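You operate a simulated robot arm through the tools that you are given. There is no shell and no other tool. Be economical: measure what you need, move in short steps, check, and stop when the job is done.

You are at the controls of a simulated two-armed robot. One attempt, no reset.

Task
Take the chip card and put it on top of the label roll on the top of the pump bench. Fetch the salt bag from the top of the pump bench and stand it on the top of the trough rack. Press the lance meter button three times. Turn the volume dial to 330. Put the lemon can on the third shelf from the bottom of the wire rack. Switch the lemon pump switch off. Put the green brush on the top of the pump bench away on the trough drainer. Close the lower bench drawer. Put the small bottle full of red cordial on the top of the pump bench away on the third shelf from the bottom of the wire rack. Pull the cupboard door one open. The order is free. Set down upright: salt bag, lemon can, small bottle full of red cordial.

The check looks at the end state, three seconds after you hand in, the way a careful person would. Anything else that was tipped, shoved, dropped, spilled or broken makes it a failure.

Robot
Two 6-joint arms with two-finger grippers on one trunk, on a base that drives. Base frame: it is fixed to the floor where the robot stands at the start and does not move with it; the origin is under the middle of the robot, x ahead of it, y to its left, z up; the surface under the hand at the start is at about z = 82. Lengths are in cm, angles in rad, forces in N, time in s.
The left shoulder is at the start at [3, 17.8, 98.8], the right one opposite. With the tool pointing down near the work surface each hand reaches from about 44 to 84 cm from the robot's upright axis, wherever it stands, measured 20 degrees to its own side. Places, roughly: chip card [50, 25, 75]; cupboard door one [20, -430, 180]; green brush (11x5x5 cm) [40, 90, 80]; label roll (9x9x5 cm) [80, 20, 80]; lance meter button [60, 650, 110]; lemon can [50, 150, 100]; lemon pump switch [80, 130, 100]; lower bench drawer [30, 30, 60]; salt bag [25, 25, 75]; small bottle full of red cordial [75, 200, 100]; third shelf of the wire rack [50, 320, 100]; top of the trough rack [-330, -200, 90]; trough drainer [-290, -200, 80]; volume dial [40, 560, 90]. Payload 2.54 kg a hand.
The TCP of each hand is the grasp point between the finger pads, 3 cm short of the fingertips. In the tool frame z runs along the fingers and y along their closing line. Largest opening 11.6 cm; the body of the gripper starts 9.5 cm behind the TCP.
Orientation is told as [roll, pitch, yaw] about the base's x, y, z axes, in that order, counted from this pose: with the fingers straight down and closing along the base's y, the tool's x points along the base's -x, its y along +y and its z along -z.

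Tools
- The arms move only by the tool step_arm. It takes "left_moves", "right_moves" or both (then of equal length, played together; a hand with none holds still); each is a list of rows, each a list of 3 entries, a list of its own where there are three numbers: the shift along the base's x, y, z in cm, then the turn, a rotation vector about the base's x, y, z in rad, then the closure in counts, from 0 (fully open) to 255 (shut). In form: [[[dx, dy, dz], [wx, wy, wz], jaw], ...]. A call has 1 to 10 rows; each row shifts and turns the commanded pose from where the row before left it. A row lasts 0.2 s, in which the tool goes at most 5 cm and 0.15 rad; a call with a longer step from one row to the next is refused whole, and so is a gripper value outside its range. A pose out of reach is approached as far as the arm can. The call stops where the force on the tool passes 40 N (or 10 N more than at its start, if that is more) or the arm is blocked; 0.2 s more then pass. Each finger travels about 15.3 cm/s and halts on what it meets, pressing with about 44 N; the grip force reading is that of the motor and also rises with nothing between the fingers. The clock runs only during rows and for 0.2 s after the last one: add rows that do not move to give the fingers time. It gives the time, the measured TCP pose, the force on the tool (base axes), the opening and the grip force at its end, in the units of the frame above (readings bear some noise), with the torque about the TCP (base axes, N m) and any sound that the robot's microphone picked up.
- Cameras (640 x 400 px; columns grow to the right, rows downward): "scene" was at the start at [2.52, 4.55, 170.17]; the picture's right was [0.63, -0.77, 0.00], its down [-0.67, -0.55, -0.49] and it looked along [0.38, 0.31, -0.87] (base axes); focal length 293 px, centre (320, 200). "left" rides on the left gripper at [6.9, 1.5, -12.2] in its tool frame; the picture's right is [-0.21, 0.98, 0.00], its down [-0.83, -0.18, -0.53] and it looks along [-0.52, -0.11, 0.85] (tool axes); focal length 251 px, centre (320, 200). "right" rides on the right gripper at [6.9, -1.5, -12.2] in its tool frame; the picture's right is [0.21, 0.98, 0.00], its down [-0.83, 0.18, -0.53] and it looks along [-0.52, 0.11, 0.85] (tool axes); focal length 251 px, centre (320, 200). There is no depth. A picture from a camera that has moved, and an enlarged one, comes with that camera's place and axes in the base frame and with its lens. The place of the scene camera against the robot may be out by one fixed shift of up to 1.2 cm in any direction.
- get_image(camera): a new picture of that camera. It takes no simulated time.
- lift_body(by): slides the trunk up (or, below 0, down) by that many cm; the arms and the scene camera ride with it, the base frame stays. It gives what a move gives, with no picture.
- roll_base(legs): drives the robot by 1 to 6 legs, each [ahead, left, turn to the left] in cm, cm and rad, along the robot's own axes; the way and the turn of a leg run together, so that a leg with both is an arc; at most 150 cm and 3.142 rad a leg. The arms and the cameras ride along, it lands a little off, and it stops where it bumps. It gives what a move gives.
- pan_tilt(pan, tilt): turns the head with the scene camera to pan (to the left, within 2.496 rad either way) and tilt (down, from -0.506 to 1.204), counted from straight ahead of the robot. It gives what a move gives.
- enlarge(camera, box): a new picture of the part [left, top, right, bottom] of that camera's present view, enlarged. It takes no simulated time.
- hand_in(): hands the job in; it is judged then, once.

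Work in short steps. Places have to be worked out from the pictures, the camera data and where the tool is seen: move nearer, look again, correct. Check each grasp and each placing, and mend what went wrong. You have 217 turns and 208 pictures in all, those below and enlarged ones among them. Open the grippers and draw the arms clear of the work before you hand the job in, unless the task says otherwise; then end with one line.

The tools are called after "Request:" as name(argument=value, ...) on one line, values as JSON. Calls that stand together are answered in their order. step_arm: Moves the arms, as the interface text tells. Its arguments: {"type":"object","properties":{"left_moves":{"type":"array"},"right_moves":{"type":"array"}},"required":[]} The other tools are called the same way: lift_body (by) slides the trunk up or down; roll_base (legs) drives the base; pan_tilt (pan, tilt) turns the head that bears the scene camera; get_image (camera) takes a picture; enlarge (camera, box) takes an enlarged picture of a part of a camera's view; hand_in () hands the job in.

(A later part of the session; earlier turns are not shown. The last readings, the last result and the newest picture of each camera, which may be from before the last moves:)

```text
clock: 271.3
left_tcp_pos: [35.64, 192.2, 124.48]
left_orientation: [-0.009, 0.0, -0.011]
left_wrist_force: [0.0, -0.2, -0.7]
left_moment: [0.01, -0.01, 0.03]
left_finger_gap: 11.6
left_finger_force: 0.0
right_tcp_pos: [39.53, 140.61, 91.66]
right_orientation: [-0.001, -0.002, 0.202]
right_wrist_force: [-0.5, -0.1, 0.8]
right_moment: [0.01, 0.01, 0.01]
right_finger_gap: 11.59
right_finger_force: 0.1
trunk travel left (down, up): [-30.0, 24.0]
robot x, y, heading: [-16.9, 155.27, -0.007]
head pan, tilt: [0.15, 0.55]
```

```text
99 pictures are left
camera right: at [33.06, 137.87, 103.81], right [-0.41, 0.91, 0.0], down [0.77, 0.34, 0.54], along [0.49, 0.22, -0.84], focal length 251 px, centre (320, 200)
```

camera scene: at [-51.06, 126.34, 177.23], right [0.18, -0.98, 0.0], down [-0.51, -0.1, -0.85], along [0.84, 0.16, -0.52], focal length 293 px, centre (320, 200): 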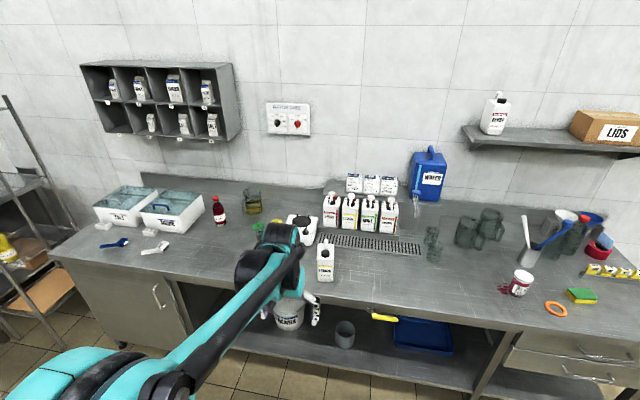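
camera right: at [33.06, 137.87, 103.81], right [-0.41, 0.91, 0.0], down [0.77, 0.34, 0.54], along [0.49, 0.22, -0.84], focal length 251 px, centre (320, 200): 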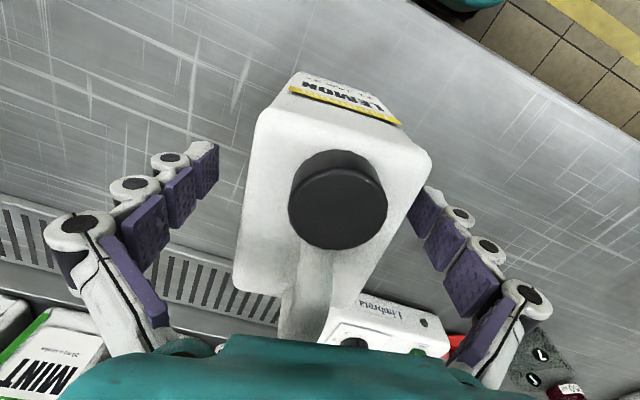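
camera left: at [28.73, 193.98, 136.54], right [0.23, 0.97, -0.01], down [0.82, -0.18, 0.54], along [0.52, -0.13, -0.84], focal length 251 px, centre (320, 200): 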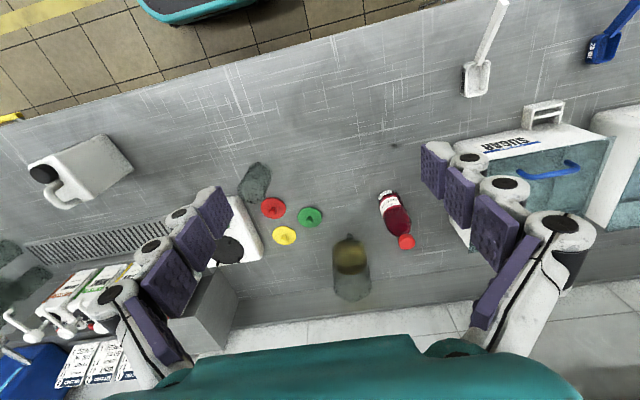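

The body lies between the fingers. I close.

Request:
step_arm(right_moves=[[[0, 0, 0], [0, 0, 0], 130], [[0, 0, 0], [0, 0, 0], 150], [[0, 0, 0], [0, 0, 0], 150], [[0, 0, 0], [0, 0, 0], 150]])

Request:
get_image(camera="right")

```text
clock: 272.3
left_tcp_pos: [35.67, 192.17, 124.46]
left_orientation: [-0.011, 0.0, -0.009]
left_wrist_force: [-0.3, 0.1, 0.5]
left_moment: [0.01, 0.01, 0.0]
left_finger_gap: 11.62
left_finger_force: 0.1
right_tcp_pos: [39.62, 140.74, 91.63]
right_orientation: [-0.002, -0.005, 0.203]
right_wrist_force: [4.4, -2.1, 8.9]
right_moment: [-0.21, -0.24, -0.17]
right_finger_gap: 7.06
right_finger_force: 43.8
trunk travel left (down, up): [-30.0, 24.0]
robot x, y, heading: [-16.64, 155.21, -0.0]
head pan, tilt: [0.15, 0.55]
```

```text
98 pictures are left
camera right: at [33.1, 137.85, 103.84], right [-0.41, 0.91, 0.0], down [0.77, 0.34, 0.54], along [0.49, 0.22, -0.84], focal length 251 px, centre (320, 200)
```

right: 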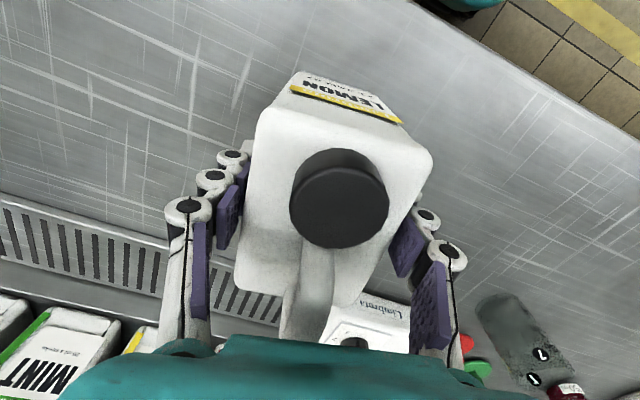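

The can is gripped at 7.06 cm. I lift it.

Request:
step_arm(right_moves=[[[0, 0, 1], [0, 0, 0], 150], [[0, 0, 3], [0, 0, 0], 150], [[0, 0, 4], [0, 0, 0], 150], [[0, 0, 4], [0, 0, 0], 150], [[0, 0, 4], [0, 0, 0], 150], [[0, 0, 4], [0, 0, 0], 150], [[-2, -3, 3], [0, 0, 0], 150], [[-2, -3, 2], [0, 0, 0], 150]])

Request:
get_image(camera="right")

```text
clock: 274.1
left_tcp_pos: [35.6, 192.08, 124.39]
left_orientation: [-0.01, 0.0, -0.012]
left_wrist_force: [0.1, -1.0, 0.7]
left_moment: [0.02, 0.0, 0.03]
left_finger_gap: 11.62
left_finger_force: 0.0
right_tcp_pos: [35.48, 134.81, 116.61]
right_orientation: [0.0, -0.001, 0.201]
right_wrist_force: [0.3, -0.6, -9.0]
right_moment: [0.0, 0.0, 0.0]
right_finger_gap: 7.05
right_finger_force: 43.8
trunk travel left (down, up): [-30.0, 24.0]
robot x, y, heading: [-16.73, 155.02, 0.0]
head pan, tilt: [0.15, 0.55]
```

```text
97 pictures are left
camera right: at [29.01, 132.09, 128.82], right [-0.41, 0.91, 0.0], down [0.77, 0.34, 0.54], along [0.49, 0.22, -0.84], focal length 251 px, centre (320, 200)
```

right: 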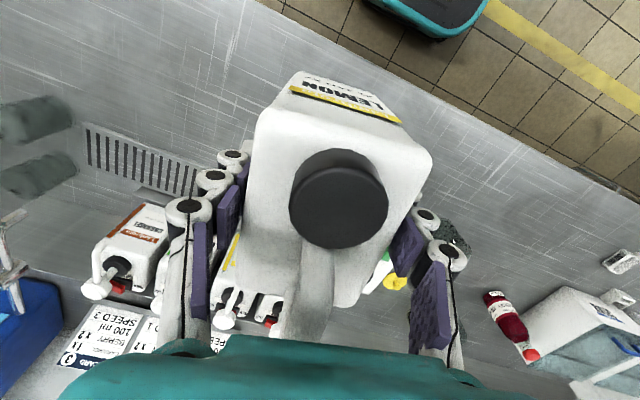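

The can is held. The cordial bottle is at about [66, 203]. I drive left and ahead to bring it into the left hand's reach.

Request:
roll_base(legs=[[0, 30, 0], [13, 0, 0]])

Request:
step_arm(left_moves=[[[1.5, -2.5, -1], [0, 0, 0], 0], [[1.5, -2.5, -1], [0, 0, 0], 0], [[1.5, -2.5, -1], [0, 0, 0], 0], [[1.5, -2.5, -1], [0, 0, 0], 0], [[1.5, -2.5, -1], [0, 0, 0], 0], [[1.5, -2.5, -1], [0, 0, 0], 0], [[0, -1, -1], [0, 0, 0], 0]])

Request:
get_image(camera="left")

```text
clock: 277.0
left_tcp_pos: [48.6, 222.2, 124.41]
left_orientation: [-0.009, 0.0, -0.007]
left_wrist_force: [0.1, -0.5, 0.8]
left_moment: [0.02, 0.02, 0.03]
left_finger_gap: 11.58
left_finger_force: 0.0
right_tcp_pos: [48.82, 164.92, 116.63]
right_orientation: [-0.001, -0.001, 0.208]
right_wrist_force: [0.4, -0.9, -8.2]
right_moment: [-0.02, 0.05, -0.04]
right_finger_gap: 7.01
right_finger_force: 44.0
trunk travel left (down, up): [-30.0, 24.0]
robot x, y, heading: [-3.51, 184.82, 0.011]
head pan, tilt: [0.15, 0.55]
```

```text
clock: 278.6
left_tcp_pos: [57.49, 206.28, 117.36]
left_orientation: [-0.01, 0.001, -0.008]
left_wrist_force: [0.2, 0.1, -0.2]
left_moment: [0.0, -0.01, -0.01]
left_finger_gap: 11.6
left_finger_force: 0.1
right_tcp_pos: [48.92, 164.91, 116.51]
right_orientation: [-0.001, -0.002, 0.208]
right_wrist_force: [0.3, -0.2, -8.2]
right_moment: [-0.02, 0.03, 0.0]
right_finger_gap: 7.02
right_finger_force: 44.2
trunk travel left (down, up): [-30.0, 24.0]
robot x, y, heading: [-3.62, 184.86, 0.002]
head pan, tilt: [0.15, 0.55]
```

```text
96 pictures are left
camera left: at [50.74, 208.05, 129.5], right [0.22, 0.98, -0.01], down [0.82, -0.18, 0.54], along [0.52, -0.13, -0.84], focal length 251 px, centre (320, 200)
```

left: 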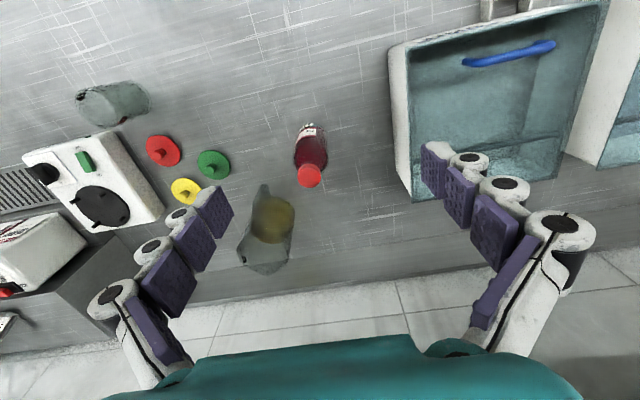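

The bottle is at [65.5, 202.4] with its cap top at about z 99. I move above it and descend around it.

Request:
step_arm(left_moves=[[[4, -2, 0], [0, 0, 0], 0], [[4, -1.9, 0], [0, 0, 0], 0], [[0, 0, -4], [0, 0, 0], 0], [[0, 0, -4], [0, 0, 0], 0], [[0, 0, -3], [0, 0, 0], 0], [[0, 0, 0], [0, 0, 0], 0]])

Request:
get_image(camera="left")

```text
clock: 280.0
left_tcp_pos: [65.63, 202.36, 106.44]
left_orientation: [-0.011, 0.001, -0.006]
left_wrist_force: [0.8, 0.9, 0.3]
left_moment: [0.01, -0.02, 0.0]
left_finger_gap: 11.58
left_finger_force: 0.1
right_tcp_pos: [48.74, 164.94, 116.61]
right_orientation: [-0.002, 0.001, 0.208]
right_wrist_force: [-0.3, 0.1, -8.4]
right_moment: [-0.03, -0.02, -0.04]
right_finger_gap: 6.99
right_finger_force: 43.5
trunk travel left (down, up): [-30.0, 24.0]
robot x, y, heading: [-3.49, 185.11, 0.001]
head pan, tilt: [0.15, 0.55]
```

```text
95 pictures are left
camera left: at [58.68, 204.14, 118.5], right [0.22, 0.98, -0.01], down [0.82, -0.18, 0.54], along [0.52, -0.13, -0.84], focal length 251 px, centre (320, 200)
```

left: 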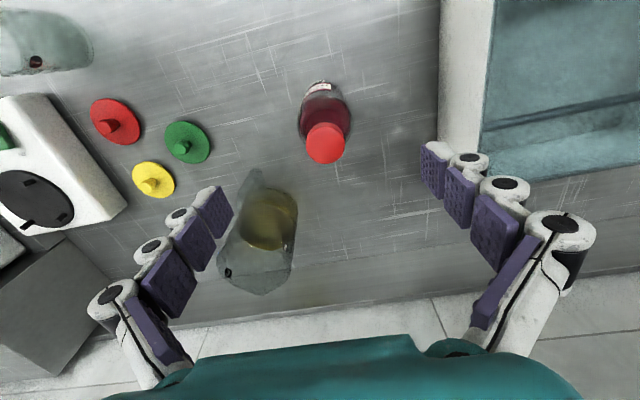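

It is centred over the bottle. I descend and close.

Request:
step_arm(left_moves=[[[0, 0.2, -4], [0, 0, 0], 0], [[0, 0, -4], [0, 0, 0], 0], [[0, 0, -4], [0, 0, 0], 0], [[0, 0, -2.7], [0, 0, 0], 0], [[0, 0, 0], [0, 0, 0], 140], [[0, 0, 0], [0, 0, 0], 170], [[0, 0, 0], [0, 0, 0], 170], [[0, 0, 0], [0, 0, 0], 170]])

Request:
get_image(camera="left")

```text
clock: 281.8
left_tcp_pos: [65.59, 202.53, 91.76]
left_orientation: [-0.01, 0.001, -0.007]
left_wrist_force: [-0.6, 1.6, 5.0]
left_moment: [0.36, 0.06, -0.01]
left_finger_gap: 5.67
left_finger_force: 43.5
right_tcp_pos: [48.82, 165.01, 116.64]
right_orientation: [-0.002, -0.003, 0.208]
right_wrist_force: [0.1, 0.4, -8.3]
right_moment: [-0.01, 0.03, 0.0]
right_finger_gap: 6.98
right_finger_force: 43.9
trunk travel left (down, up): [-30.0, 24.0]
robot x, y, heading: [-3.77, 184.96, 0.003]
head pan, tilt: [0.15, 0.55]
```

```text
94 pictures are left
camera left: at [58.76, 204.25, 103.86], right [0.22, 0.98, -0.01], down [0.82, -0.18, 0.54], along [0.52, -0.13, -0.84], focal length 251 px, centre (320, 200)
```

left: 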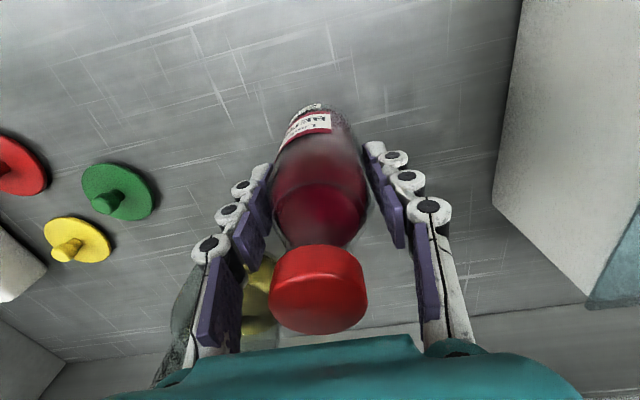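

The bottle is gripped at 5.7 cm. I lift and draw it in.

Request:
step_arm(left_moves=[[[0, 0, 1], [0, 0, 0], 175], [[0, 0, 3], [0, 0, 0], 175], [[0, 0, 4], [0, 0, 0], 175], [[0, 0, 4], [0, 0, 0], 175], [[0, 0, 4], [0, 0, 0], 175], [[0, 0, 4], [0, 0, 0], 175], [[-3, 0, 2], [0, 0, 0], 175], [[-4, 0, 1], [0, 0, 0], 175], [[-4, 0, 0], [0, 0, 0], 175]])

Request:
get_image(camera="left")

```text
clock: 283.8
left_tcp_pos: [54.33, 202.4, 114.61]
left_orientation: [-0.009, 0.001, -0.008]
left_wrist_force: [-1.2, -0.9, -5.1]
left_moment: [0.0, -0.02, -0.02]
left_finger_gap: 5.67
left_finger_force: 43.8
right_tcp_pos: [48.66, 165.06, 116.65]
right_orientation: [-0.001, -0.002, 0.208]
right_wrist_force: [-1.3, -0.2, -8.7]
right_moment: [-0.02, 0.02, 0.02]
right_finger_gap: 6.97
right_finger_force: 43.7
trunk travel left (down, up): [-30.0, 24.0]
robot x, y, heading: [-3.85, 184.5, 0.002]
head pan, tilt: [0.15, 0.55]
```

```text
93 pictures are left
camera left: at [47.54, 204.26, 126.75], right [0.22, 0.98, -0.01], down [0.82, -0.18, 0.54], along [0.52, -0.13, -0.84], focal length 251 px, centre (320, 200)
```

left: 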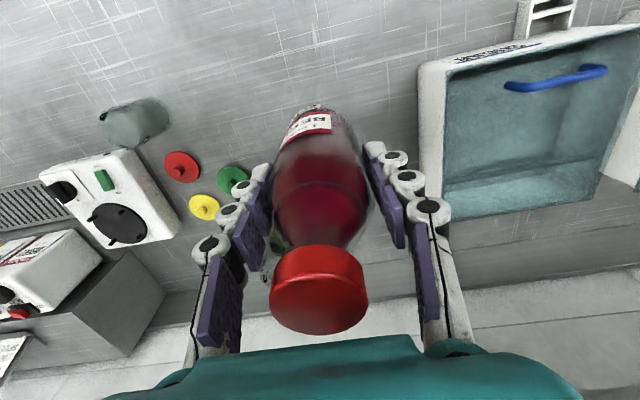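

Both are held. I back away from the bench and drive along to the wire rack at y≈320.

Request:
roll_base(legs=[[-70, 0, 0], [0, 135, 0]])

Request:
pan_tilt(pan=0.0, tilt=0.5)

Request:
get_image(camera="scene")

```text
clock: 294.1
left_tcp_pos: [-17.62, 338.45, 114.56]
left_orientation: [-0.01, 0.0, -0.004]
left_wrist_force: [0.2, 0.1, -4.0]
left_moment: [0.0, 0.0, -0.01]
left_finger_gap: 5.66
left_finger_force: 44.3
right_tcp_pos: [-23.27, 300.92, 116.5]
right_orientation: [-0.002, -0.002, 0.208]
right_wrist_force: [-0.2, -0.2, -8.1]
right_moment: [0.02, 0.01, 0.01]
right_finger_gap: 6.93
right_finger_force: 43.7
trunk travel left (down, up): [-30.0, 24.0]
robot x, y, heading: [-75.9, 320.78, 0.004]
head pan, tilt: [0.15, 0.55]
```

```text
clock: 294.8
left_tcp_pos: [-17.59, 338.36, 114.5]
left_orientation: [-0.01, 0.0, -0.006]
left_wrist_force: [0.2, 0.6, -4.7]
left_moment: [0.02, -0.01, 0.0]
left_finger_gap: 5.69
left_finger_force: 43.4
right_tcp_pos: [-23.24, 300.96, 116.6]
right_orientation: [-0.003, -0.003, 0.207]
right_wrist_force: [0.0, -0.6, -8.1]
right_moment: [0.0, 0.02, 0.01]
right_finger_gap: 6.95
right_finger_force: 44.0
trunk travel left (down, up): [-30.0, 24.0]
robot x, y, heading: [-75.91, 320.73, 0.004]
head pan, tilt: [0.0, 0.499]
```

```text
92 pictures are left
camera scene: at [-69.1, 321.07, 184.67], right [0.01, -1.0, 0.0], down [-0.48, 0.0, -0.88], along [0.88, 0.0, -0.48], focal length 293 px, centre (320, 200)
```

scene: 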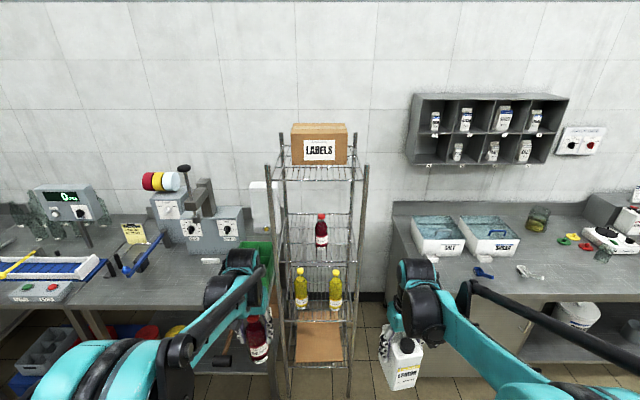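

I zoom on the wire rack to count its shelves.

Request:
enlarge(camera="scene", box=[230, 110, 410, 400])

Request:
pan_tilt(pan=0.0, tilt=0.9)

Request:
enlarge(camera="scene", box=[220, 0, 420, 260])

```text
1.38 times, centred on (320, 255) of scene
camera zoom: at [-69.1, 321.07, 184.67], right [0.01, -1.0, 0.0], down [-0.48, 0.0, -0.88], along [0.88, 0.0, -0.48], focal length 404 px, centre (320, 124)
```

zoom: 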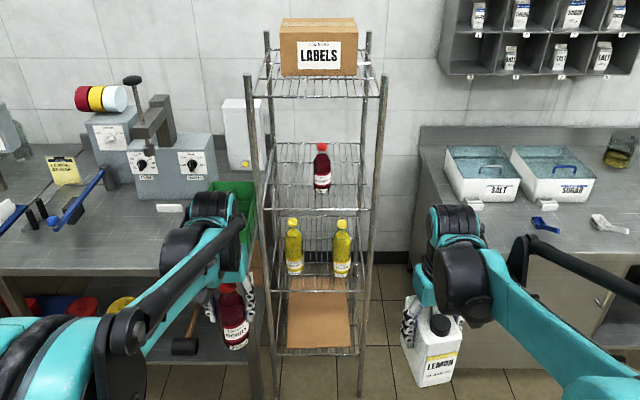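

```text
clock: 295.7
left_tcp_pos: [-17.56, 338.39, 114.56]
left_orientation: [-0.01, 0.001, -0.005]
left_wrist_force: [-0.1, -0.7, -5.4]
left_moment: [0.02, -0.02, -0.01]
left_finger_gap: 5.67
left_finger_force: 44.6
right_tcp_pos: [-23.28, 300.81, 116.59]
right_orientation: [-0.002, -0.002, 0.21]
right_wrist_force: [0.5, -0.2, -8.0]
right_moment: [-0.01, -0.02, 0.03]
right_finger_gap: 6.94
right_finger_force: 43.7
trunk travel left (down, up): [-30.0, 24.0]
robot x, y, heading: [-76.07, 321.04, 0.008]
head pan, tilt: [0.0, 0.901]
```

```text
1.54 times, centred on (320, 130) of scene
camera zoom: at [-70.65, 321.06, 181.29], right [0.0, -1.0, 0.0], down [-0.78, 0.0, -0.62], along [0.62, 0.0, -0.78], focal length 450 px, centre (320, 308)
```

zoom: 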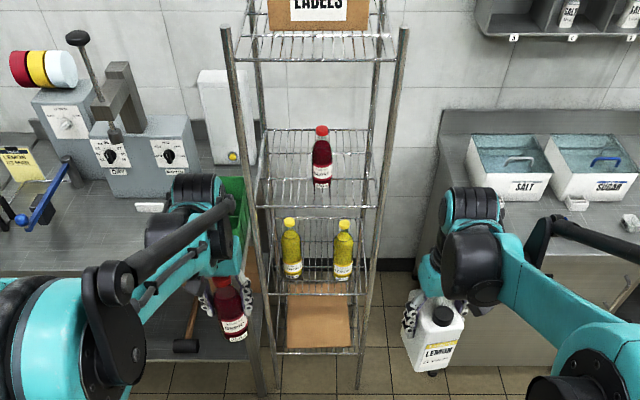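

Counting from the bottom: cardboard shelf 1, yellow bottles 2, red bottle 3, labels 4. Shelf 3 is at z≈100, x 30–70, y 307–337, with only about 38 cm below shelf 4. That is too low for a hand pointing down, so I will set both items on the free bench strip at y≈255–285 and regrasp them with horizontal fingers.

Request:
roll_base(legs=[[0, -53, 0], [57, 0, 0]])

Request:
pan_tilt(pan=0.0, tilt=1.0)

Request:
get_image(camera="scene")

```text
clock: 301.6
left_tcp_pos: [39.39, 284.98, 114.6]
left_orientation: [-0.012, 0.0, -0.015]
left_wrist_force: [-0.2, 0.5, -4.2]
left_moment: [0.0, 0.02, -0.02]
left_finger_gap: 5.67
left_finger_force: 44.1
right_tcp_pos: [33.36, 247.5, 116.58]
right_orientation: [-0.001, 0.0, 0.198]
right_wrist_force: [0.4, -0.1, -7.9]
right_moment: [0.05, 0.04, -0.04]
right_finger_gap: 6.93
right_finger_force: 44.2
trunk travel left (down, up): [-30.0, 24.0]
robot x, y, heading: [-18.77, 268.03, -0.008]
head pan, tilt: [0.0, 0.901]
```

```text
clock: 302.3
left_tcp_pos: [39.39, 285.05, 114.58]
left_orientation: [-0.01, 0.002, -0.015]
left_wrist_force: [0.0, 0.8, -5.0]
left_moment: [0.0, -0.02, 0.01]
left_finger_gap: 5.67
left_finger_force: 44.2
right_tcp_pos: [33.26, 247.51, 116.62]
right_orientation: [-0.002, -0.001, 0.195]
right_wrist_force: [0.0, -0.1, -7.5]
right_moment: [-0.02, 0.05, -0.02]
right_finger_gap: 6.94
right_finger_force: 43.3
trunk travel left (down, up): [-30.0, 24.0]
robot x, y, heading: [-19.16, 268.11, -0.008]
head pan, tilt: [0.0, 1.0]
```

```text
89 pictures are left
camera scene: at [-14.42, 268.21, 180.57], right [-0.01, -1.0, 0.0], down [-0.84, 0.01, -0.54], along [0.54, 0.0, -0.84], focal length 293 px, centre (320, 200)
```

scene: 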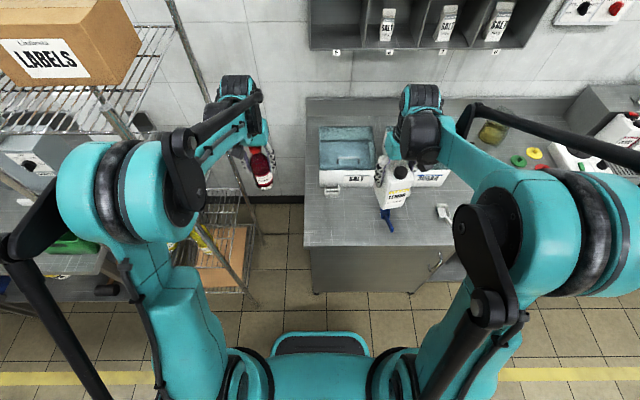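

The bench ends at y≈274, so the free strip is y 246–272. I'll stand the can at [41, 251] and the bottle at [41, 267], starting with the can.

Request:
step_arm(right_moves=[[[2.6, 1.2, 0], [0, 0, -0.1], 150], [[2.6, 1.2, 0], [0, 0, -0.1], 150], [[2.5, 1.1, -2], [0, 0, 0], 150], [[0, 0, -3], [0, 0, 0], 150], [[0, 0, -3], [0, 0, 0], 150]], left_moves=[[[0, 2, 0], [0, 0, 0], 175], [[0, 2, 0], [0, 0, 0], 175], [[0, 1, 0], [0, 0, 0], 175], [[0, 0, 0], [0, 0, 0], 175], [[0, 0, 0], [0, 0, 0], 175]])

Request:
get_image(camera="right")

```text
clock: 303.5
left_tcp_pos: [39.53, 290.06, 114.49]
left_orientation: [-0.011, 0.002, -0.016]
left_wrist_force: [0.0, 0.4, -4.6]
left_moment: [0.01, 0.01, 0.02]
left_finger_gap: 5.66
left_finger_force: 44.4
right_tcp_pos: [40.89, 251.05, 108.43]
right_orientation: [-0.002, 0.001, -0.001]
right_wrist_force: [-0.2, 0.7, -8.7]
right_moment: [0.02, 0.03, -0.02]
right_finger_gap: 6.94
right_finger_force: 44.3
trunk travel left (down, up): [-30.0, 24.0]
robot x, y, heading: [-19.01, 267.92, -0.008]
head pan, tilt: [0.0, 1.0]
```

```text
88 pictures are left
camera right: at [34.15, 249.61, 120.67], right [-0.21, 0.98, 0.0], down [0.83, 0.18, 0.53], along [0.52, 0.11, -0.85], focal length 251 px, centre (320, 200)
```

right: 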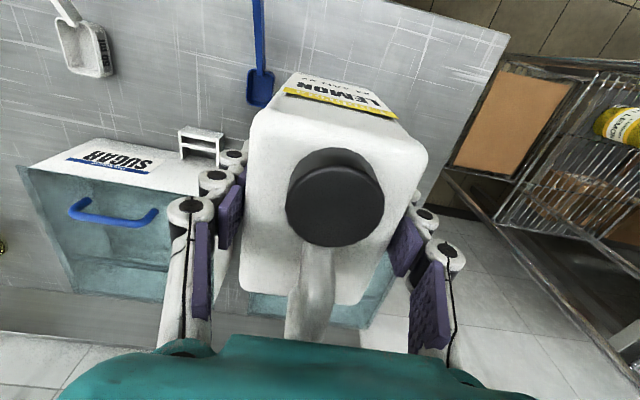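

The spot is clear; the blue scoop is at y≤244.5 and low. I lower the can to the bench.

Request:
step_arm(right_moves=[[[0, 0, -4], [0, 0, 0], 150], [[0, 0, -4], [0, 0, 0], 150], [[0, 0, -4], [0, 0, 0], 150], [[0, 0, -3], [0, 0, 0], 150], [[0, 0, -1], [0, 0, 0], 150], [[0, 0, -0.4], [0, 0, 0], 150], [[0, 0, -0.3], [0, 0, 0], 150], [[0, 0, 0], [0, 0, 0], 150]])

```text
clock: 305.3
left_tcp_pos: [39.46, 290.19, 114.56]
left_orientation: [-0.009, 0.0, -0.018]
left_wrist_force: [-0.3, 0.7, -4.6]
left_moment: [-0.02, 0.03, 0.01]
left_finger_gap: 5.62
left_finger_force: 44.4
right_tcp_pos: [40.99, 251.15, 91.89]
right_orientation: [-0.004, -0.001, -0.002]
right_wrist_force: [0.0, -0.8, -8.6]
right_moment: [0.02, 0.05, 0.01]
right_finger_gap: 6.91
right_finger_force: 44.1
trunk travel left (down, up): [-30.0, 24.0]
robot x, y, heading: [-19.09, 268.19, -0.01]
head pan, tilt: [0.0, 1.0]
```

Request:
step_arm(right_moves=[[[0, 0, -0.2], [0, 0, 0], 150], [[0, 0, -0.2], [0, 0, 0], 150], [[0, 0, -0.1], [0, 0, 0], 150]])

```text
clock: 306.1
left_tcp_pos: [39.28, 290.14, 114.63]
left_orientation: [-0.011, -0.002, -0.017]
left_wrist_force: [-0.4, 0.2, -4.9]
left_moment: [0.0, -0.05, -0.01]
left_finger_gap: 5.66
left_finger_force: 43.5
right_tcp_pos: [40.86, 251.06, 91.55]
right_orientation: [-0.003, -0.003, -0.002]
right_wrist_force: [11.2, -3.9, 37.6]
right_moment: [-0.1, -0.24, -0.12]
right_finger_gap: 6.98
right_finger_force: 43.9
trunk travel left (down, up): [-30.0, 24.0]
robot x, y, heading: [-19.11, 268.06, -0.006]
head pan, tilt: [0.0, 1.0]
```

The can stands on the bench. I release and rise.

Request:
step_arm(right_moves=[[[0, 0, 0.2], [0, 0, 0], 90], [[0, 0, 0], [0, 0, 0], 40], [[0, 0, 0], [0, 0, 0], 40], [[0, 0, 2], [0, 0, 0], 40], [[0, 0, 4], [0, 0, 0], 40], [[0, 0, 4], [0, 0, 0], 40], [[0, 0, 4], [0, 0, 0], 40], [[-2, -3, 3], [0, 0, 0], 40], [[-3, -3, 0], [0, 0, 0], 40], [[-3, -3, 0], [0, 0, 0], 40]])

Request:
step_arm(right_moves=[[[-3, -4, 0], [0, 0, 0], 0], [[0, -4, 0], [0, 0, 0], 0], [[0, -4, 0], [0, 0, 0], 0]], left_moves=[[[0, 0, 0], [0, 0, 0], 175], [[0, 0, 0], [0, 0, 0], 175], [[0, 0, 0], [0, 0, 0], 175]])

Request:
get_image(camera="scene")

```text
clock: 308.3
left_tcp_pos: [39.2, 289.99, 114.71]
left_orientation: [-0.011, 0.001, -0.015]
left_wrist_force: [0.7, -0.3, -5.1]
left_moment: [0.02, 0.0, -0.01]
left_finger_gap: 5.64
left_finger_force: 43.3
right_tcp_pos: [32.75, 242.0, 108.89]
right_orientation: [-0.001, 0.0, -0.002]
right_wrist_force: [-0.3, -1.0, -0.2]
right_moment: [0.02, -0.05, 0.0]
right_finger_gap: 9.77
right_finger_force: 0.1
trunk travel left (down, up): [-30.0, 24.0]
robot x, y, heading: [-19.16, 267.74, -0.007]
head pan, tilt: [0.0, 1.0]
```

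```text
clock: 309.1
left_tcp_pos: [39.34, 289.97, 114.71]
left_orientation: [-0.011, 0.001, -0.016]
left_wrist_force: [0.1, 0.3, -4.8]
left_moment: [0.0, 0.01, -0.02]
left_finger_gap: 5.68
left_finger_force: 44.0
right_tcp_pos: [29.86, 229.9, 108.7]
right_orientation: [-0.003, -0.001, -0.003]
right_wrist_force: [0.2, -0.9, 0.4]
right_moment: [0.05, -0.01, 0.02]
right_finger_gap: 11.59
right_finger_force: 0.1
trunk travel left (down, up): [-30.0, 24.0]
robot x, y, heading: [-18.96, 268.01, -0.006]
head pan, tilt: [0.0, 1.0]
```

```text
87 pictures are left
camera scene: at [-14.55, 268.07, 180.57], right [-0.01, -1.0, 0.0], down [-0.84, 0.01, -0.54], along [0.54, 0.0, -0.84], focal length 293 px, centre (320, 200)
```

scene: 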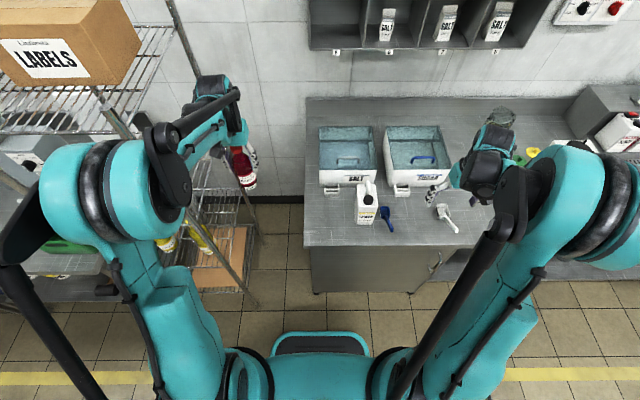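

The can stands well. Now I set the bottle down at [41, 266.5].

Request:
step_arm(left_moves=[[[0.3, -4, 0], [0, 0, 0], 175], [[0.3, -4, 0], [0, 0, 0], 175], [[0.3, -4, 0], [0, 0, 0], 175], [[0.3, -4, 0], [0, 0, 0], 175], [[0.3, -4, 0], [0, 0, 0], 175], [[0.2, -3.4, -3], [0, 0, 0], 175], [[0, 0, -4], [0, 0, 0], 175], [[0, 0, -4], [0, 0, 0], 175], [[0, 0, -4], [0, 0, 0], 175], [[0, 0, -4], [0, 0, 0], 175]])

Request:
get_image(camera="left")

```text
clock: 311.3
left_tcp_pos: [41.05, 266.67, 95.62]
left_orientation: [-0.012, 0.0, -0.015]
left_wrist_force: [0.3, -0.7, -5.2]
left_moment: [0.0, 0.03, -0.05]
left_finger_gap: 5.66
left_finger_force: 43.8
right_tcp_pos: [29.93, 229.92, 108.65]
right_orientation: [-0.002, -0.002, -0.002]
right_wrist_force: [0.1, 0.0, 0.3]
right_moment: [-0.02, 0.01, -0.06]
right_finger_gap: 11.6
right_finger_force: 0.1
trunk travel left (down, up): [-30.0, 24.0]
robot x, y, heading: [-19.07, 267.82, -0.005]
head pan, tilt: [0.0, 1.0]
```

```text
86 pictures are left
camera left: at [34.13, 268.46, 107.65], right [0.23, 0.97, -0.01], down [0.82, -0.19, 0.54], along [0.52, -0.13, -0.84], focal length 251 px, centre (320, 200)
```

left: 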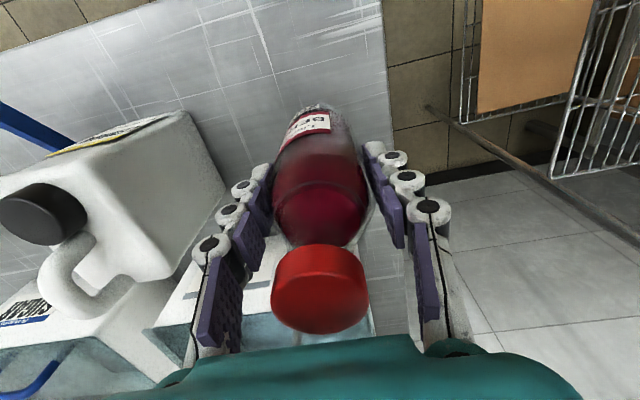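

Request:
step_arm(left_moves=[[[0, 0, -2.5], [0, 0, 0], 175], [[0, 0, -0.7], [0, 0, 0], 175], [[0, 0, -0.3], [0, 0, 0], 175], [[0, 0, -0.2], [0, 0, 0], 175], [[0, 0, -0.2], [0, 0, 0], 175], [[0, 0, -0.2], [0, 0, 0], 175]])

```text
clock: 312.7
left_tcp_pos: [40.94, 266.53, 91.7]
left_orientation: [-0.01, -0.005, -0.014]
left_wrist_force: [10.3, -1.3, 29.8]
left_moment: [-0.03, -0.34, -0.16]
left_finger_gap: 5.73
left_finger_force: 43.7
right_tcp_pos: [29.66, 230.0, 108.84]
right_orientation: [-0.001, -0.004, 0.0]
right_wrist_force: [-0.4, 0.7, -0.8]
right_moment: [0.02, -0.01, -0.01]
right_finger_gap: 11.58
right_finger_force: 0.1
trunk travel left (down, up): [-30.0, 24.0]
robot x, y, heading: [-18.69, 268.14, -0.008]
head pan, tilt: [0.0, 1.0]
```

The bottle is down. I release, rise, and retreat to prepare the left hand for a horizontal grasp.

Request:
step_arm(left_moves=[[[0, 0, 0.2], [0, 0, 0], 120], [[0, 0, 0], [0, 0, 0], 80], [[0, 0, 0], [0, 0, 0], 80], [[0, 0, 2], [0, 0, 0], 80], [[0, 0, 4], [0, 0, 0], 80], [[0, 0, 4], [0, 0, 0], 80], [[0, 0, 4], [0, 0, 0], 80], [[-3, 4, 2], [0, 0, 0], 80], [[-3, 4, 0], [0, 0, 0], 80], [[-2, 4, 0], [0, 0, 0], 80]])

Request:
roll_base(legs=[[-48, -15, 0]])

Request:
lift_body(by=-30)

Request:
pan_tilt(pan=0.0, tilt=0.6)

Request:
get_image(camera="scene")

```text
refused: row 8 steps farther than a row can; nothing moved
```

```text
clock: 315.7
left_tcp_pos: [-8.58, 251.93, 91.64]
left_orientation: [-0.012, 0.0, -0.015]
left_wrist_force: [-0.2, -0.3, -4.7]
left_moment: [-0.02, 0.0, 0.01]
left_finger_gap: 5.65
left_finger_force: 43.9
right_tcp_pos: [-19.52, 215.36, 108.78]
right_orientation: [-0.001, -0.002, 0.001]
right_wrist_force: [-0.5, -0.4, 0.5]
right_moment: [0.01, -0.01, 0.02]
right_finger_gap: 11.6
right_finger_force: 0.1
trunk travel left (down, up): [-30.0, 24.0]
robot x, y, heading: [-68.51, 253.37, 0.002]
head pan, tilt: [0.0, 1.0]
```

```text
clock: 318.7
left_tcp_pos: [-8.64, 251.94, 61.59]
left_orientation: [-0.011, 0.001, -0.011]
left_wrist_force: [-0.6, -0.4, -6.0]
left_moment: [-0.03, 0.02, -0.03]
left_finger_gap: 5.63
left_finger_force: 44.2
right_tcp_pos: [-19.62, 215.48, 78.83]
right_orientation: [-0.002, -0.001, -0.001]
right_wrist_force: [0.3, -0.3, -0.1]
right_moment: [0.0, -0.01, 0.0]
right_finger_gap: 11.6
right_finger_force: 0.0
trunk travel left (down, up): [0.0, 54.0]
robot x, y, heading: [-68.71, 253.19, -0.002]
head pan, tilt: [0.0, 1.0]
```

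```text
clock: 319.6
left_tcp_pos: [-8.64, 251.83, 61.52]
left_orientation: [-0.009, 0.0, -0.014]
left_wrist_force: [-0.6, 0.7, -5.5]
left_moment: [-0.02, 0.0, 0.01]
left_finger_gap: 5.65
left_finger_force: 44.6
right_tcp_pos: [-19.61, 215.32, 78.71]
right_orientation: [-0.002, 0.0, 0.001]
right_wrist_force: [0.0, 0.0, -0.4]
right_moment: [-0.01, 0.01, 0.0]
right_finger_gap: 11.62
right_finger_force: 0.0
trunk travel left (down, up): [0.0, 54.0]
robot x, y, heading: [-68.37, 252.94, -0.0]
head pan, tilt: [0.0, 0.6]
```

```text
85 pictures are left
camera scene: at [-62.18, 253.45, 153.76], right [0.0, -1.0, 0.0], down [-0.57, 0.0, -0.82], along [0.82, 0.0, -0.57], focal length 293 px, centre (320, 200)
```

scene: 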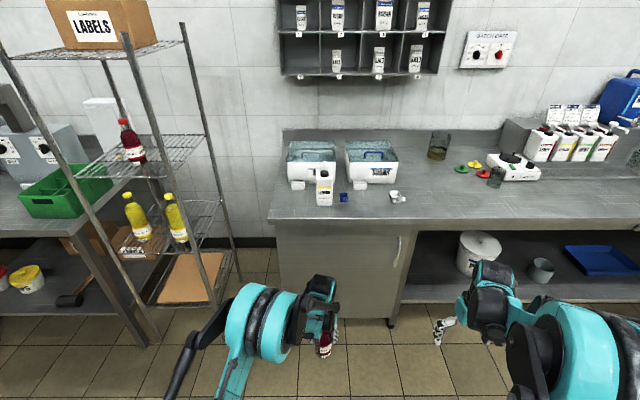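

The arm call was refused, and the base moved with the bottle still gripped. It slid off cleanly: the can still stands and the bottle is held. I check the grip.

Request:
get_image(camera="left")

Request:
enlarge(camera="scene", box=[260, 100, 420, 220])

```text
84 pictures are left
camera left: at [-15.42, 253.79, 73.6], right [0.23, 0.97, -0.01], down [0.82, -0.19, 0.54], along [0.52, -0.13, -0.84], focal length 251 px, centre (320, 200)
```

left: 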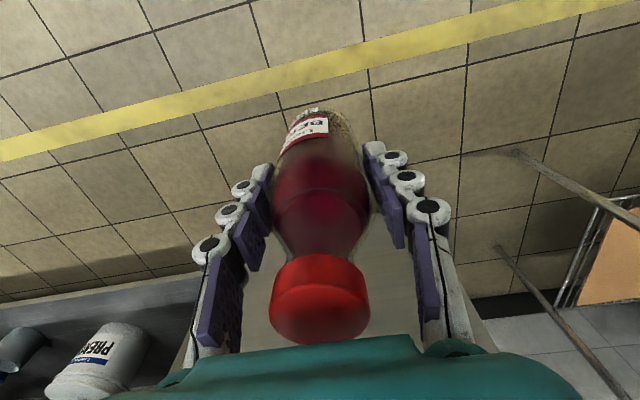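

```text
3.33 times, centred on (340, 160) of scene
camera zoom: at [-62.18, 253.45, 153.76], right [0.0, -1.0, 0.0], down [-0.57, 0.0, -0.82], along [0.82, 0.0, -0.57], focal length 976 px, centre (253, 333)
```

zoom: 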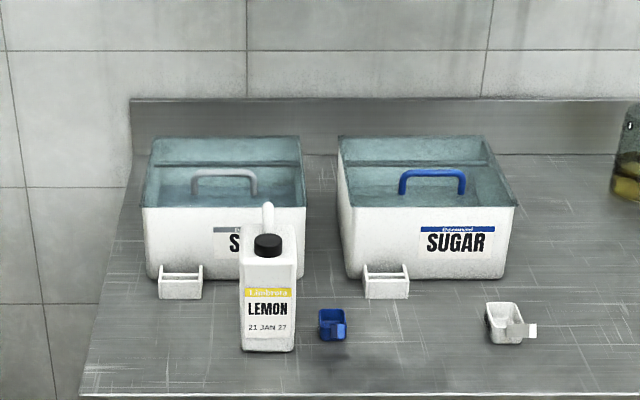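

The bottle is only slightly tilted in the grip. I raise the trunk and arm, and return to the bench spot.

Request:
lift_body(by=30)

Request:
step_arm(left_moves=[[[0, 0, 4], [0, 0, 0], 175], [[0, 0, 4], [0, 0, 0], 175], [[0, 0, 3], [0, 0, 0], 175]])

Request:
roll_base(legs=[[0, 15, 0], [49, 0, 0]])

Request:
pan_tilt(pan=0.0, tilt=0.8)

Request:
get_image(camera="scene")

```text
clock: 322.6
left_tcp_pos: [-8.7, 251.96, 91.41]
left_orientation: [-0.012, 0.0, -0.012]
left_wrist_force: [-1.0, 0.1, -5.6]
left_moment: [-0.02, 0.01, 0.03]
left_finger_gap: 5.63
left_finger_force: 44.4
right_tcp_pos: [-19.59, 215.41, 108.7]
right_orientation: [-0.001, -0.002, 0.001]
right_wrist_force: [0.4, -0.8, -0.5]
right_moment: [0.0, 0.01, -0.04]
right_finger_gap: 11.58
right_finger_force: 0.0
trunk travel left (down, up): [-30.0, 24.0]
robot x, y, heading: [-68.16, 252.97, -0.001]
head pan, tilt: [0.0, 0.6]
```

```text
clock: 323.4
left_tcp_pos: [-8.58, 252.16, 102.53]
left_orientation: [-0.01, 0.002, -0.011]
left_wrist_force: [-0.5, -0.3, -4.4]
left_moment: [-0.02, -0.01, 0.0]
left_finger_gap: 5.65
left_finger_force: 43.7
right_tcp_pos: [-19.57, 215.35, 108.76]
right_orientation: [-0.001, -0.003, 0.0]
right_wrist_force: [-0.7, 0.2, 0.1]
right_moment: [0.03, -0.02, -0.01]
right_finger_gap: 11.59
right_finger_force: 0.0
trunk travel left (down, up): [-30.0, 24.0]
robot x, y, heading: [-68.42, 253.35, -0.003]
head pan, tilt: [0.0, 0.6]
```

```text
clock: 327.2
left_tcp_pos: [40.68, 266.35, 102.41]
left_orientation: [-0.01, 0.001, -0.02]
left_wrist_force: [0.5, 0.7, -5.7]
left_moment: [0.01, 0.04, -0.02]
left_finger_gap: 5.62
left_finger_force: 44.3
right_tcp_pos: [29.4, 229.78, 108.57]
right_orientation: [-0.002, -0.003, -0.005]
right_wrist_force: [-0.4, -0.6, -0.4]
right_moment: [0.01, 0.04, 0.03]
right_finger_gap: 11.57
right_finger_force: 0.1
trunk travel left (down, up): [-30.0, 24.0]
robot x, y, heading: [-19.23, 267.65, -0.008]
head pan, tilt: [0.0, 0.6]
```

```text
clock: 327.9
left_tcp_pos: [40.54, 266.4, 102.46]
left_orientation: [-0.011, 0.001, -0.019]
left_wrist_force: [-0.2, 0.6, -5.1]
left_moment: [0.04, -0.02, -0.01]
left_finger_gap: 5.62
left_finger_force: 44.1
right_tcp_pos: [29.32, 229.73, 108.72]
right_orientation: [-0.001, -0.002, -0.005]
right_wrist_force: [-0.6, 0.0, 1.2]
right_moment: [0.0, 0.0, -0.02]
right_finger_gap: 11.59
right_finger_force: 0.0
trunk travel left (down, up): [-30.0, 24.0]
robot x, y, heading: [-19.51, 268.02, -0.014]
head pan, tilt: [0.0, 0.799]
```

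```text
82 pictures are left
camera scene: at [-13.79, 268.09, 182.09], right [-0.01, -1.0, 0.0], down [-0.72, 0.01, -0.7], along [0.7, -0.01, -0.72], focal length 293 px, centre (320, 200)
```

scene: 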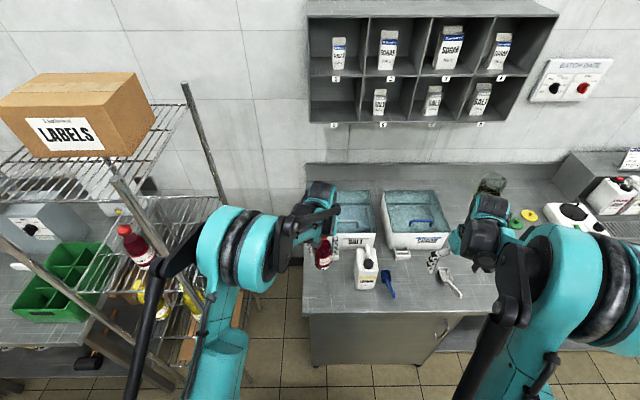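

I lower the bottle to the bench.

Request:
step_arm(left_moves=[[[0.3, 0.2, -4], [0, 0, 0], 175], [[0, 0, -4], [0, 0, 0], 175], [[0, 0, -1.5], [0, 0, 0], 175], [[0, 0, -0.4], [0, 0, 0], 175], [[0, 0, -0.3], [0, 0, 0], 175], [[0, 0, -0.2], [0, 0, 0], 175], [[0, 0, -0.2], [0, 0, 0], 175]])

Request:
get_image(camera="left")

```text
clock: 329.6
left_tcp_pos: [40.98, 266.63, 91.8]
left_orientation: [-0.01, -0.001, -0.019]
left_wrist_force: [-0.2, 0.1, -5.1]
left_moment: [-0.01, 0.03, 0.0]
left_finger_gap: 5.64
left_finger_force: 43.9
right_tcp_pos: [29.32, 229.7, 108.69]
right_orientation: [-0.002, -0.003, -0.005]
right_wrist_force: [0.2, 0.5, -0.3]
right_moment: [-0.05, -0.02, -0.01]
right_finger_gap: 11.61
right_finger_force: 0.2
trunk travel left (down, up): [-30.0, 24.0]
robot x, y, heading: [-19.44, 268.07, -0.007]
head pan, tilt: [0.0, 0.799]
```

```text
81 pictures are left
camera left: at [34.06, 268.45, 103.94], right [0.23, 0.97, -0.01], down [0.82, -0.19, 0.54], along [0.52, -0.13, -0.84], focal length 251 px, centre (320, 200)
```

left: 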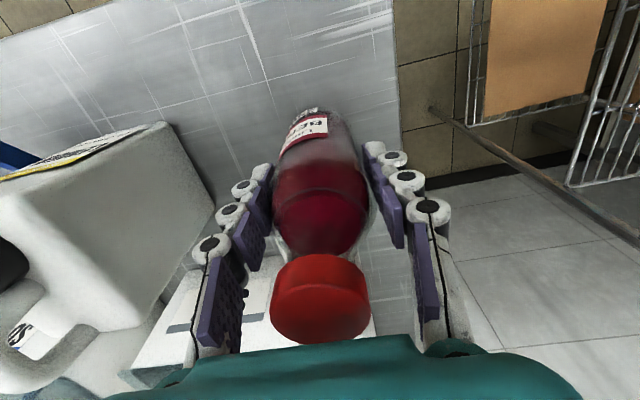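

No contact yet. I go on in small steps.

Request:
step_arm(left_moves=[[[0, 0, -0.2], [0, 0, 0], 175], [[0, 0, -0.2], [0, 0, 0], 175], [[0, 0, -0.2], [0, 0, 0], 175], [[0, 0, -0.2], [0, 0, 0], 175]])

```text
clock: 330.6
left_tcp_pos: [40.94, 266.68, 91.42]
left_orientation: [-0.009, -0.004, -0.018]
left_wrist_force: [8.0, -0.3, 30.1]
left_moment: [0.34, -0.36, -0.29]
left_finger_gap: 5.64
left_finger_force: 44.1
right_tcp_pos: [29.33, 229.67, 108.71]
right_orientation: [0.0, -0.004, -0.006]
right_wrist_force: [0.1, -0.4, 0.2]
right_moment: [-0.01, 0.0, 0.03]
right_finger_gap: 11.61
right_finger_force: 0.1
trunk travel left (down, up): [-30.0, 24.0]
robot x, y, heading: [-19.63, 267.38, -0.008]
head pan, tilt: [0.0, 0.799]
```

Contact. I release and rise, with all steps within the limit.

Request:
step_arm(left_moves=[[[0, 0, 0.2], [0, 0, 0], 120], [[0, 0, 0], [0, 0, 0], 80], [[0, 0, 0], [0, 0, 0], 80], [[0, 0, 2], [0, 0, 0], 80], [[0, 0, 4], [0, 0, 0], 80], [[0, 0, 4], [0, 0, 0], 80], [[0, 0, 4], [0, 0, 0], 80], [[-2, 3, 2], [0, 0, 0], 80], [[-2, 4, 0], [0, 0, 0], 80], [[-2, 4, 0], [0, 0, 0], 80]])

Request:
get_image(camera="left")

```text
clock: 332.8
left_tcp_pos: [34.85, 277.79, 107.44]
left_orientation: [-0.012, -0.002, -0.018]
left_wrist_force: [0.0, 0.5, 0.0]
left_moment: [-0.03, -0.01, 0.02]
left_finger_gap: 7.94
left_finger_force: 0.1
right_tcp_pos: [29.27, 229.78, 108.79]
right_orientation: [-0.002, -0.004, -0.005]
right_wrist_force: [0.1, 1.3, -0.1]
right_moment: [-0.05, -0.05, -0.03]
right_finger_gap: 11.58
right_finger_force: 0.0
trunk travel left (down, up): [-30.0, 24.0]
robot x, y, heading: [-19.31, 267.72, -0.008]
head pan, tilt: [0.0, 0.799]
```

```text
80 pictures are left
camera left: at [27.97, 279.6, 119.44], right [0.23, 0.97, -0.01], down [0.82, -0.19, 0.54], along [0.52, -0.13, -0.84], focal length 251 px, centre (320, 200)
```

left: 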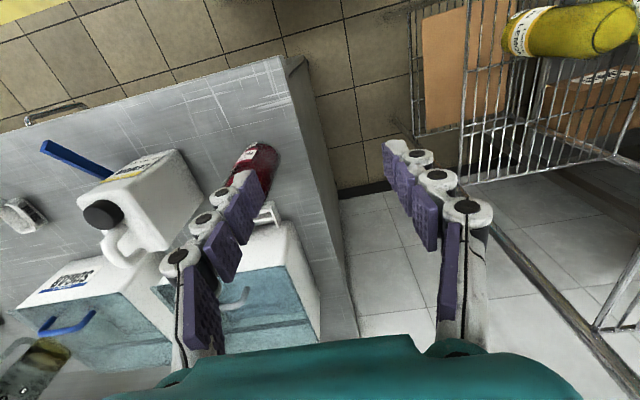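

The bottle stands upright. I back off, lower the trunk, and turn the left hand to point forward, using the same motion that worked at the cupboard.

Request:
roll_base(legs=[[-49, 0, 0.008]])

Request:
lift_body(by=-29.5)

Request:
step_arm(left_moves=[[[3, 0.9, 1.4], [0, -0.15, 0], 0], [[3, 0.9, 1.4], [0, -0.15, 0], 0], [[3, 0.9, 1.4], [0, -0.15, 0], 0], [[3, 0.9, 1.4], [0, -0.15, 0], 0], [[3, 0.9, 1.4], [0, -0.15, 0], 0], [[3, 0.9, 1.4], [0, -0.15, 0], 0], [[3, 0.9, 1.4], [0, -0.15, 0], 0], [[3, 0.9, 1.4], [0, -0.15, 0], 0], [[3, 0.9, 1.4], [0, -0.15, 0], 0], [[3, 0.9, 1.4], [0, -0.15, 0], 0]])

Request:
get_image(camera="left")

```text
clock: 335.7
left_tcp_pos: [-14.75, 278.46, 107.31]
left_orientation: [-0.011, 0.0, -0.007]
left_wrist_force: [-0.9, -0.4, 0.1]
left_moment: [0.0, -0.03, -0.05]
left_finger_gap: 7.93
left_finger_force: 0.1
right_tcp_pos: [-19.86, 230.47, 108.79]
right_orientation: [-0.002, -0.002, 0.007]
right_wrist_force: [-0.2, 0.5, 0.0]
right_moment: [0.0, -0.02, 0.0]
right_finger_gap: 11.6
right_finger_force: 0.1
trunk travel left (down, up): [-30.0, 24.0]
robot x, y, heading: [-69.11, 267.61, 0.003]
head pan, tilt: [0.0, 0.799]
```

```text
clock: 338.6
left_tcp_pos: [-14.8, 278.61, 77.84]
left_orientation: [-0.01, -0.001, -0.006]
left_wrist_force: [0.1, 0.0, -0.8]
left_moment: [-0.02, 0.05, 0.0]
left_finger_gap: 7.96
left_finger_force: 0.0
right_tcp_pos: [-19.81, 230.56, 79.26]
right_orientation: [-0.002, -0.003, 0.007]
right_wrist_force: [0.3, 0.1, -0.1]
right_moment: [0.01, 0.0, -0.02]
right_finger_gap: 11.62
right_finger_force: 0.0
trunk travel left (down, up): [-0.5, 53.5]
robot x, y, heading: [-69.27, 267.84, 0.003]
head pan, tilt: [0.0, 0.799]
```

```text
clock: 340.8
left_tcp_pos: [15.28, 287.45, 91.95]
left_orientation: [0.081, -1.501, -0.09]
left_wrist_force: [0.2, -0.1, -0.1]
left_moment: [0.04, -0.02, -0.02]
left_finger_gap: 11.58
left_finger_force: 0.2
right_tcp_pos: [-19.76, 230.51, 79.19]
right_orientation: [-0.002, -0.001, 0.006]
right_wrist_force: [0.2, -0.7, 0.3]
right_moment: [0.0, 0.02, -0.03]
right_finger_gap: 11.6
right_finger_force: 0.0
trunk travel left (down, up): [-0.5, 53.5]
robot x, y, heading: [-69.01, 268.09, 0.007]
head pan, tilt: [0.0, 0.799]
```

```text
79 pictures are left
camera left: at [2.61, 289.21, 85.76], right [0.02, 0.98, 0.22], down [-0.48, -0.18, 0.86], along [0.88, -0.13, 0.46], focal length 251 px, centre (320, 200)
```

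left: 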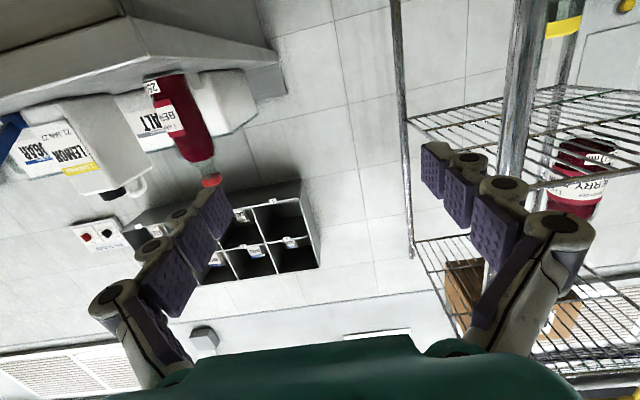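

The horizontal pose works. I move the base right to line the hand up with the bottle (y 266.6) and level the fingers.

Request:
roll_base(legs=[[0, -20.8, -0.006]])

Request:
step_arm(left_moves=[[[0, 0, 0], [0, -0.065, 0], 0], [[0, 0, 0], [0, 0, 0], 0]])

Request:
get_image(camera="left")

```text
clock: 342.4
left_tcp_pos: [15.3, 266.28, 91.93]
left_orientation: [0.099, -1.498, -0.117]
left_wrist_force: [-0.2, -0.9, 0.2]
left_moment: [0.0, 0.01, 0.02]
left_finger_gap: 11.61
left_finger_force: 0.0
right_tcp_pos: [-20.0, 209.53, 79.18]
right_orientation: [-0.002, -0.001, 0.0]
right_wrist_force: [0.1, -0.8, 0.5]
right_moment: [0.07, -0.01, 0.0]
right_finger_gap: 11.61
right_finger_force: 0.2
trunk travel left (down, up): [-0.5, 53.5]
robot x, y, heading: [-68.96, 247.61, -0.004]
head pan, tilt: [0.0, 0.799]
```

```text
clock: 343.1
left_tcp_pos: [15.21, 266.12, 91.99]
left_orientation: [0.122, -1.52, -0.146]
left_wrist_force: [-0.1, -0.3, -0.7]
left_moment: [-0.02, -0.01, 0.03]
left_finger_gap: 11.61
left_finger_force: 0.0
right_tcp_pos: [-19.97, 209.68, 79.22]
right_orientation: [-0.001, -0.002, -0.002]
right_wrist_force: [0.2, 0.1, 0.0]
right_moment: [0.0, -0.01, 0.01]
right_finger_gap: 11.59
right_finger_force: 0.1
trunk travel left (down, up): [-0.5, 53.5]
robot x, y, heading: [-69.1, 247.3, -0.002]
head pan, tilt: [0.0, 0.799]
```

```text
78 pictures are left
camera left: at [2.81, 268.11, 85.61], right [0.03, 0.97, 0.22], down [-0.5, -0.17, 0.85], along [0.87, -0.14, 0.48], focal length 251 px, centre (320, 200)
```

left: 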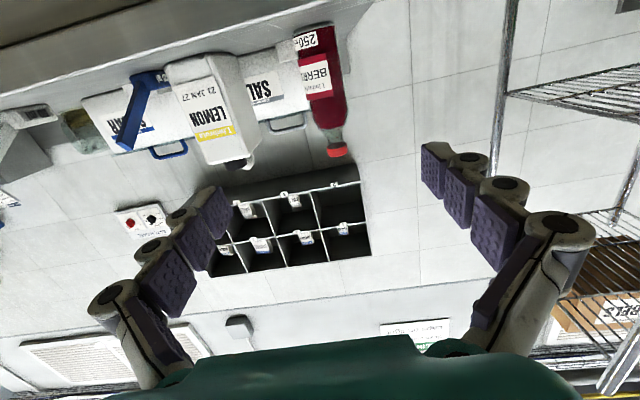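

The bottle is lined up in y (266.4 against TCP 266.1). I drive 25.5 cm ahead and then check.

Request:
roll_base(legs=[[25.3, 0.3, 0]])

Request:
get_image(camera="left")

```text
clock: 344.9
left_tcp_pos: [40.86, 266.23, 91.97]
left_orientation: [0.123, -1.517, -0.151]
left_wrist_force: [-0.1, -0.8, 0.0]
left_moment: [-0.04, -0.04, -0.02]
left_finger_gap: 11.6
left_finger_force: 0.1
right_tcp_pos: [5.56, 209.72, 79.27]
right_orientation: [-0.001, -0.002, -0.001]
right_wrist_force: [-0.6, 0.0, 0.1]
right_moment: [0.0, 0.03, -0.02]
right_finger_gap: 11.6
right_finger_force: 0.0
trunk travel left (down, up): [-0.5, 53.5]
robot x, y, heading: [-43.45, 247.5, -0.004]
head pan, tilt: [0.0, 0.799]
```

```text
77 pictures are left
camera left: at [28.46, 268.21, 85.56], right [0.04, 0.97, 0.22], down [-0.5, -0.17, 0.85], along [0.87, -0.14, 0.48], focal length 251 px, centre (320, 200)
```

left: 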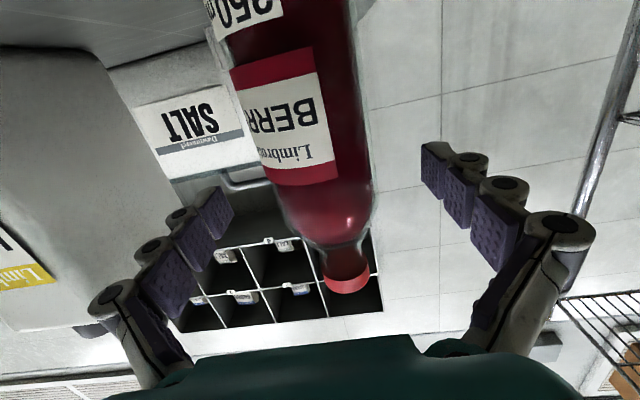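

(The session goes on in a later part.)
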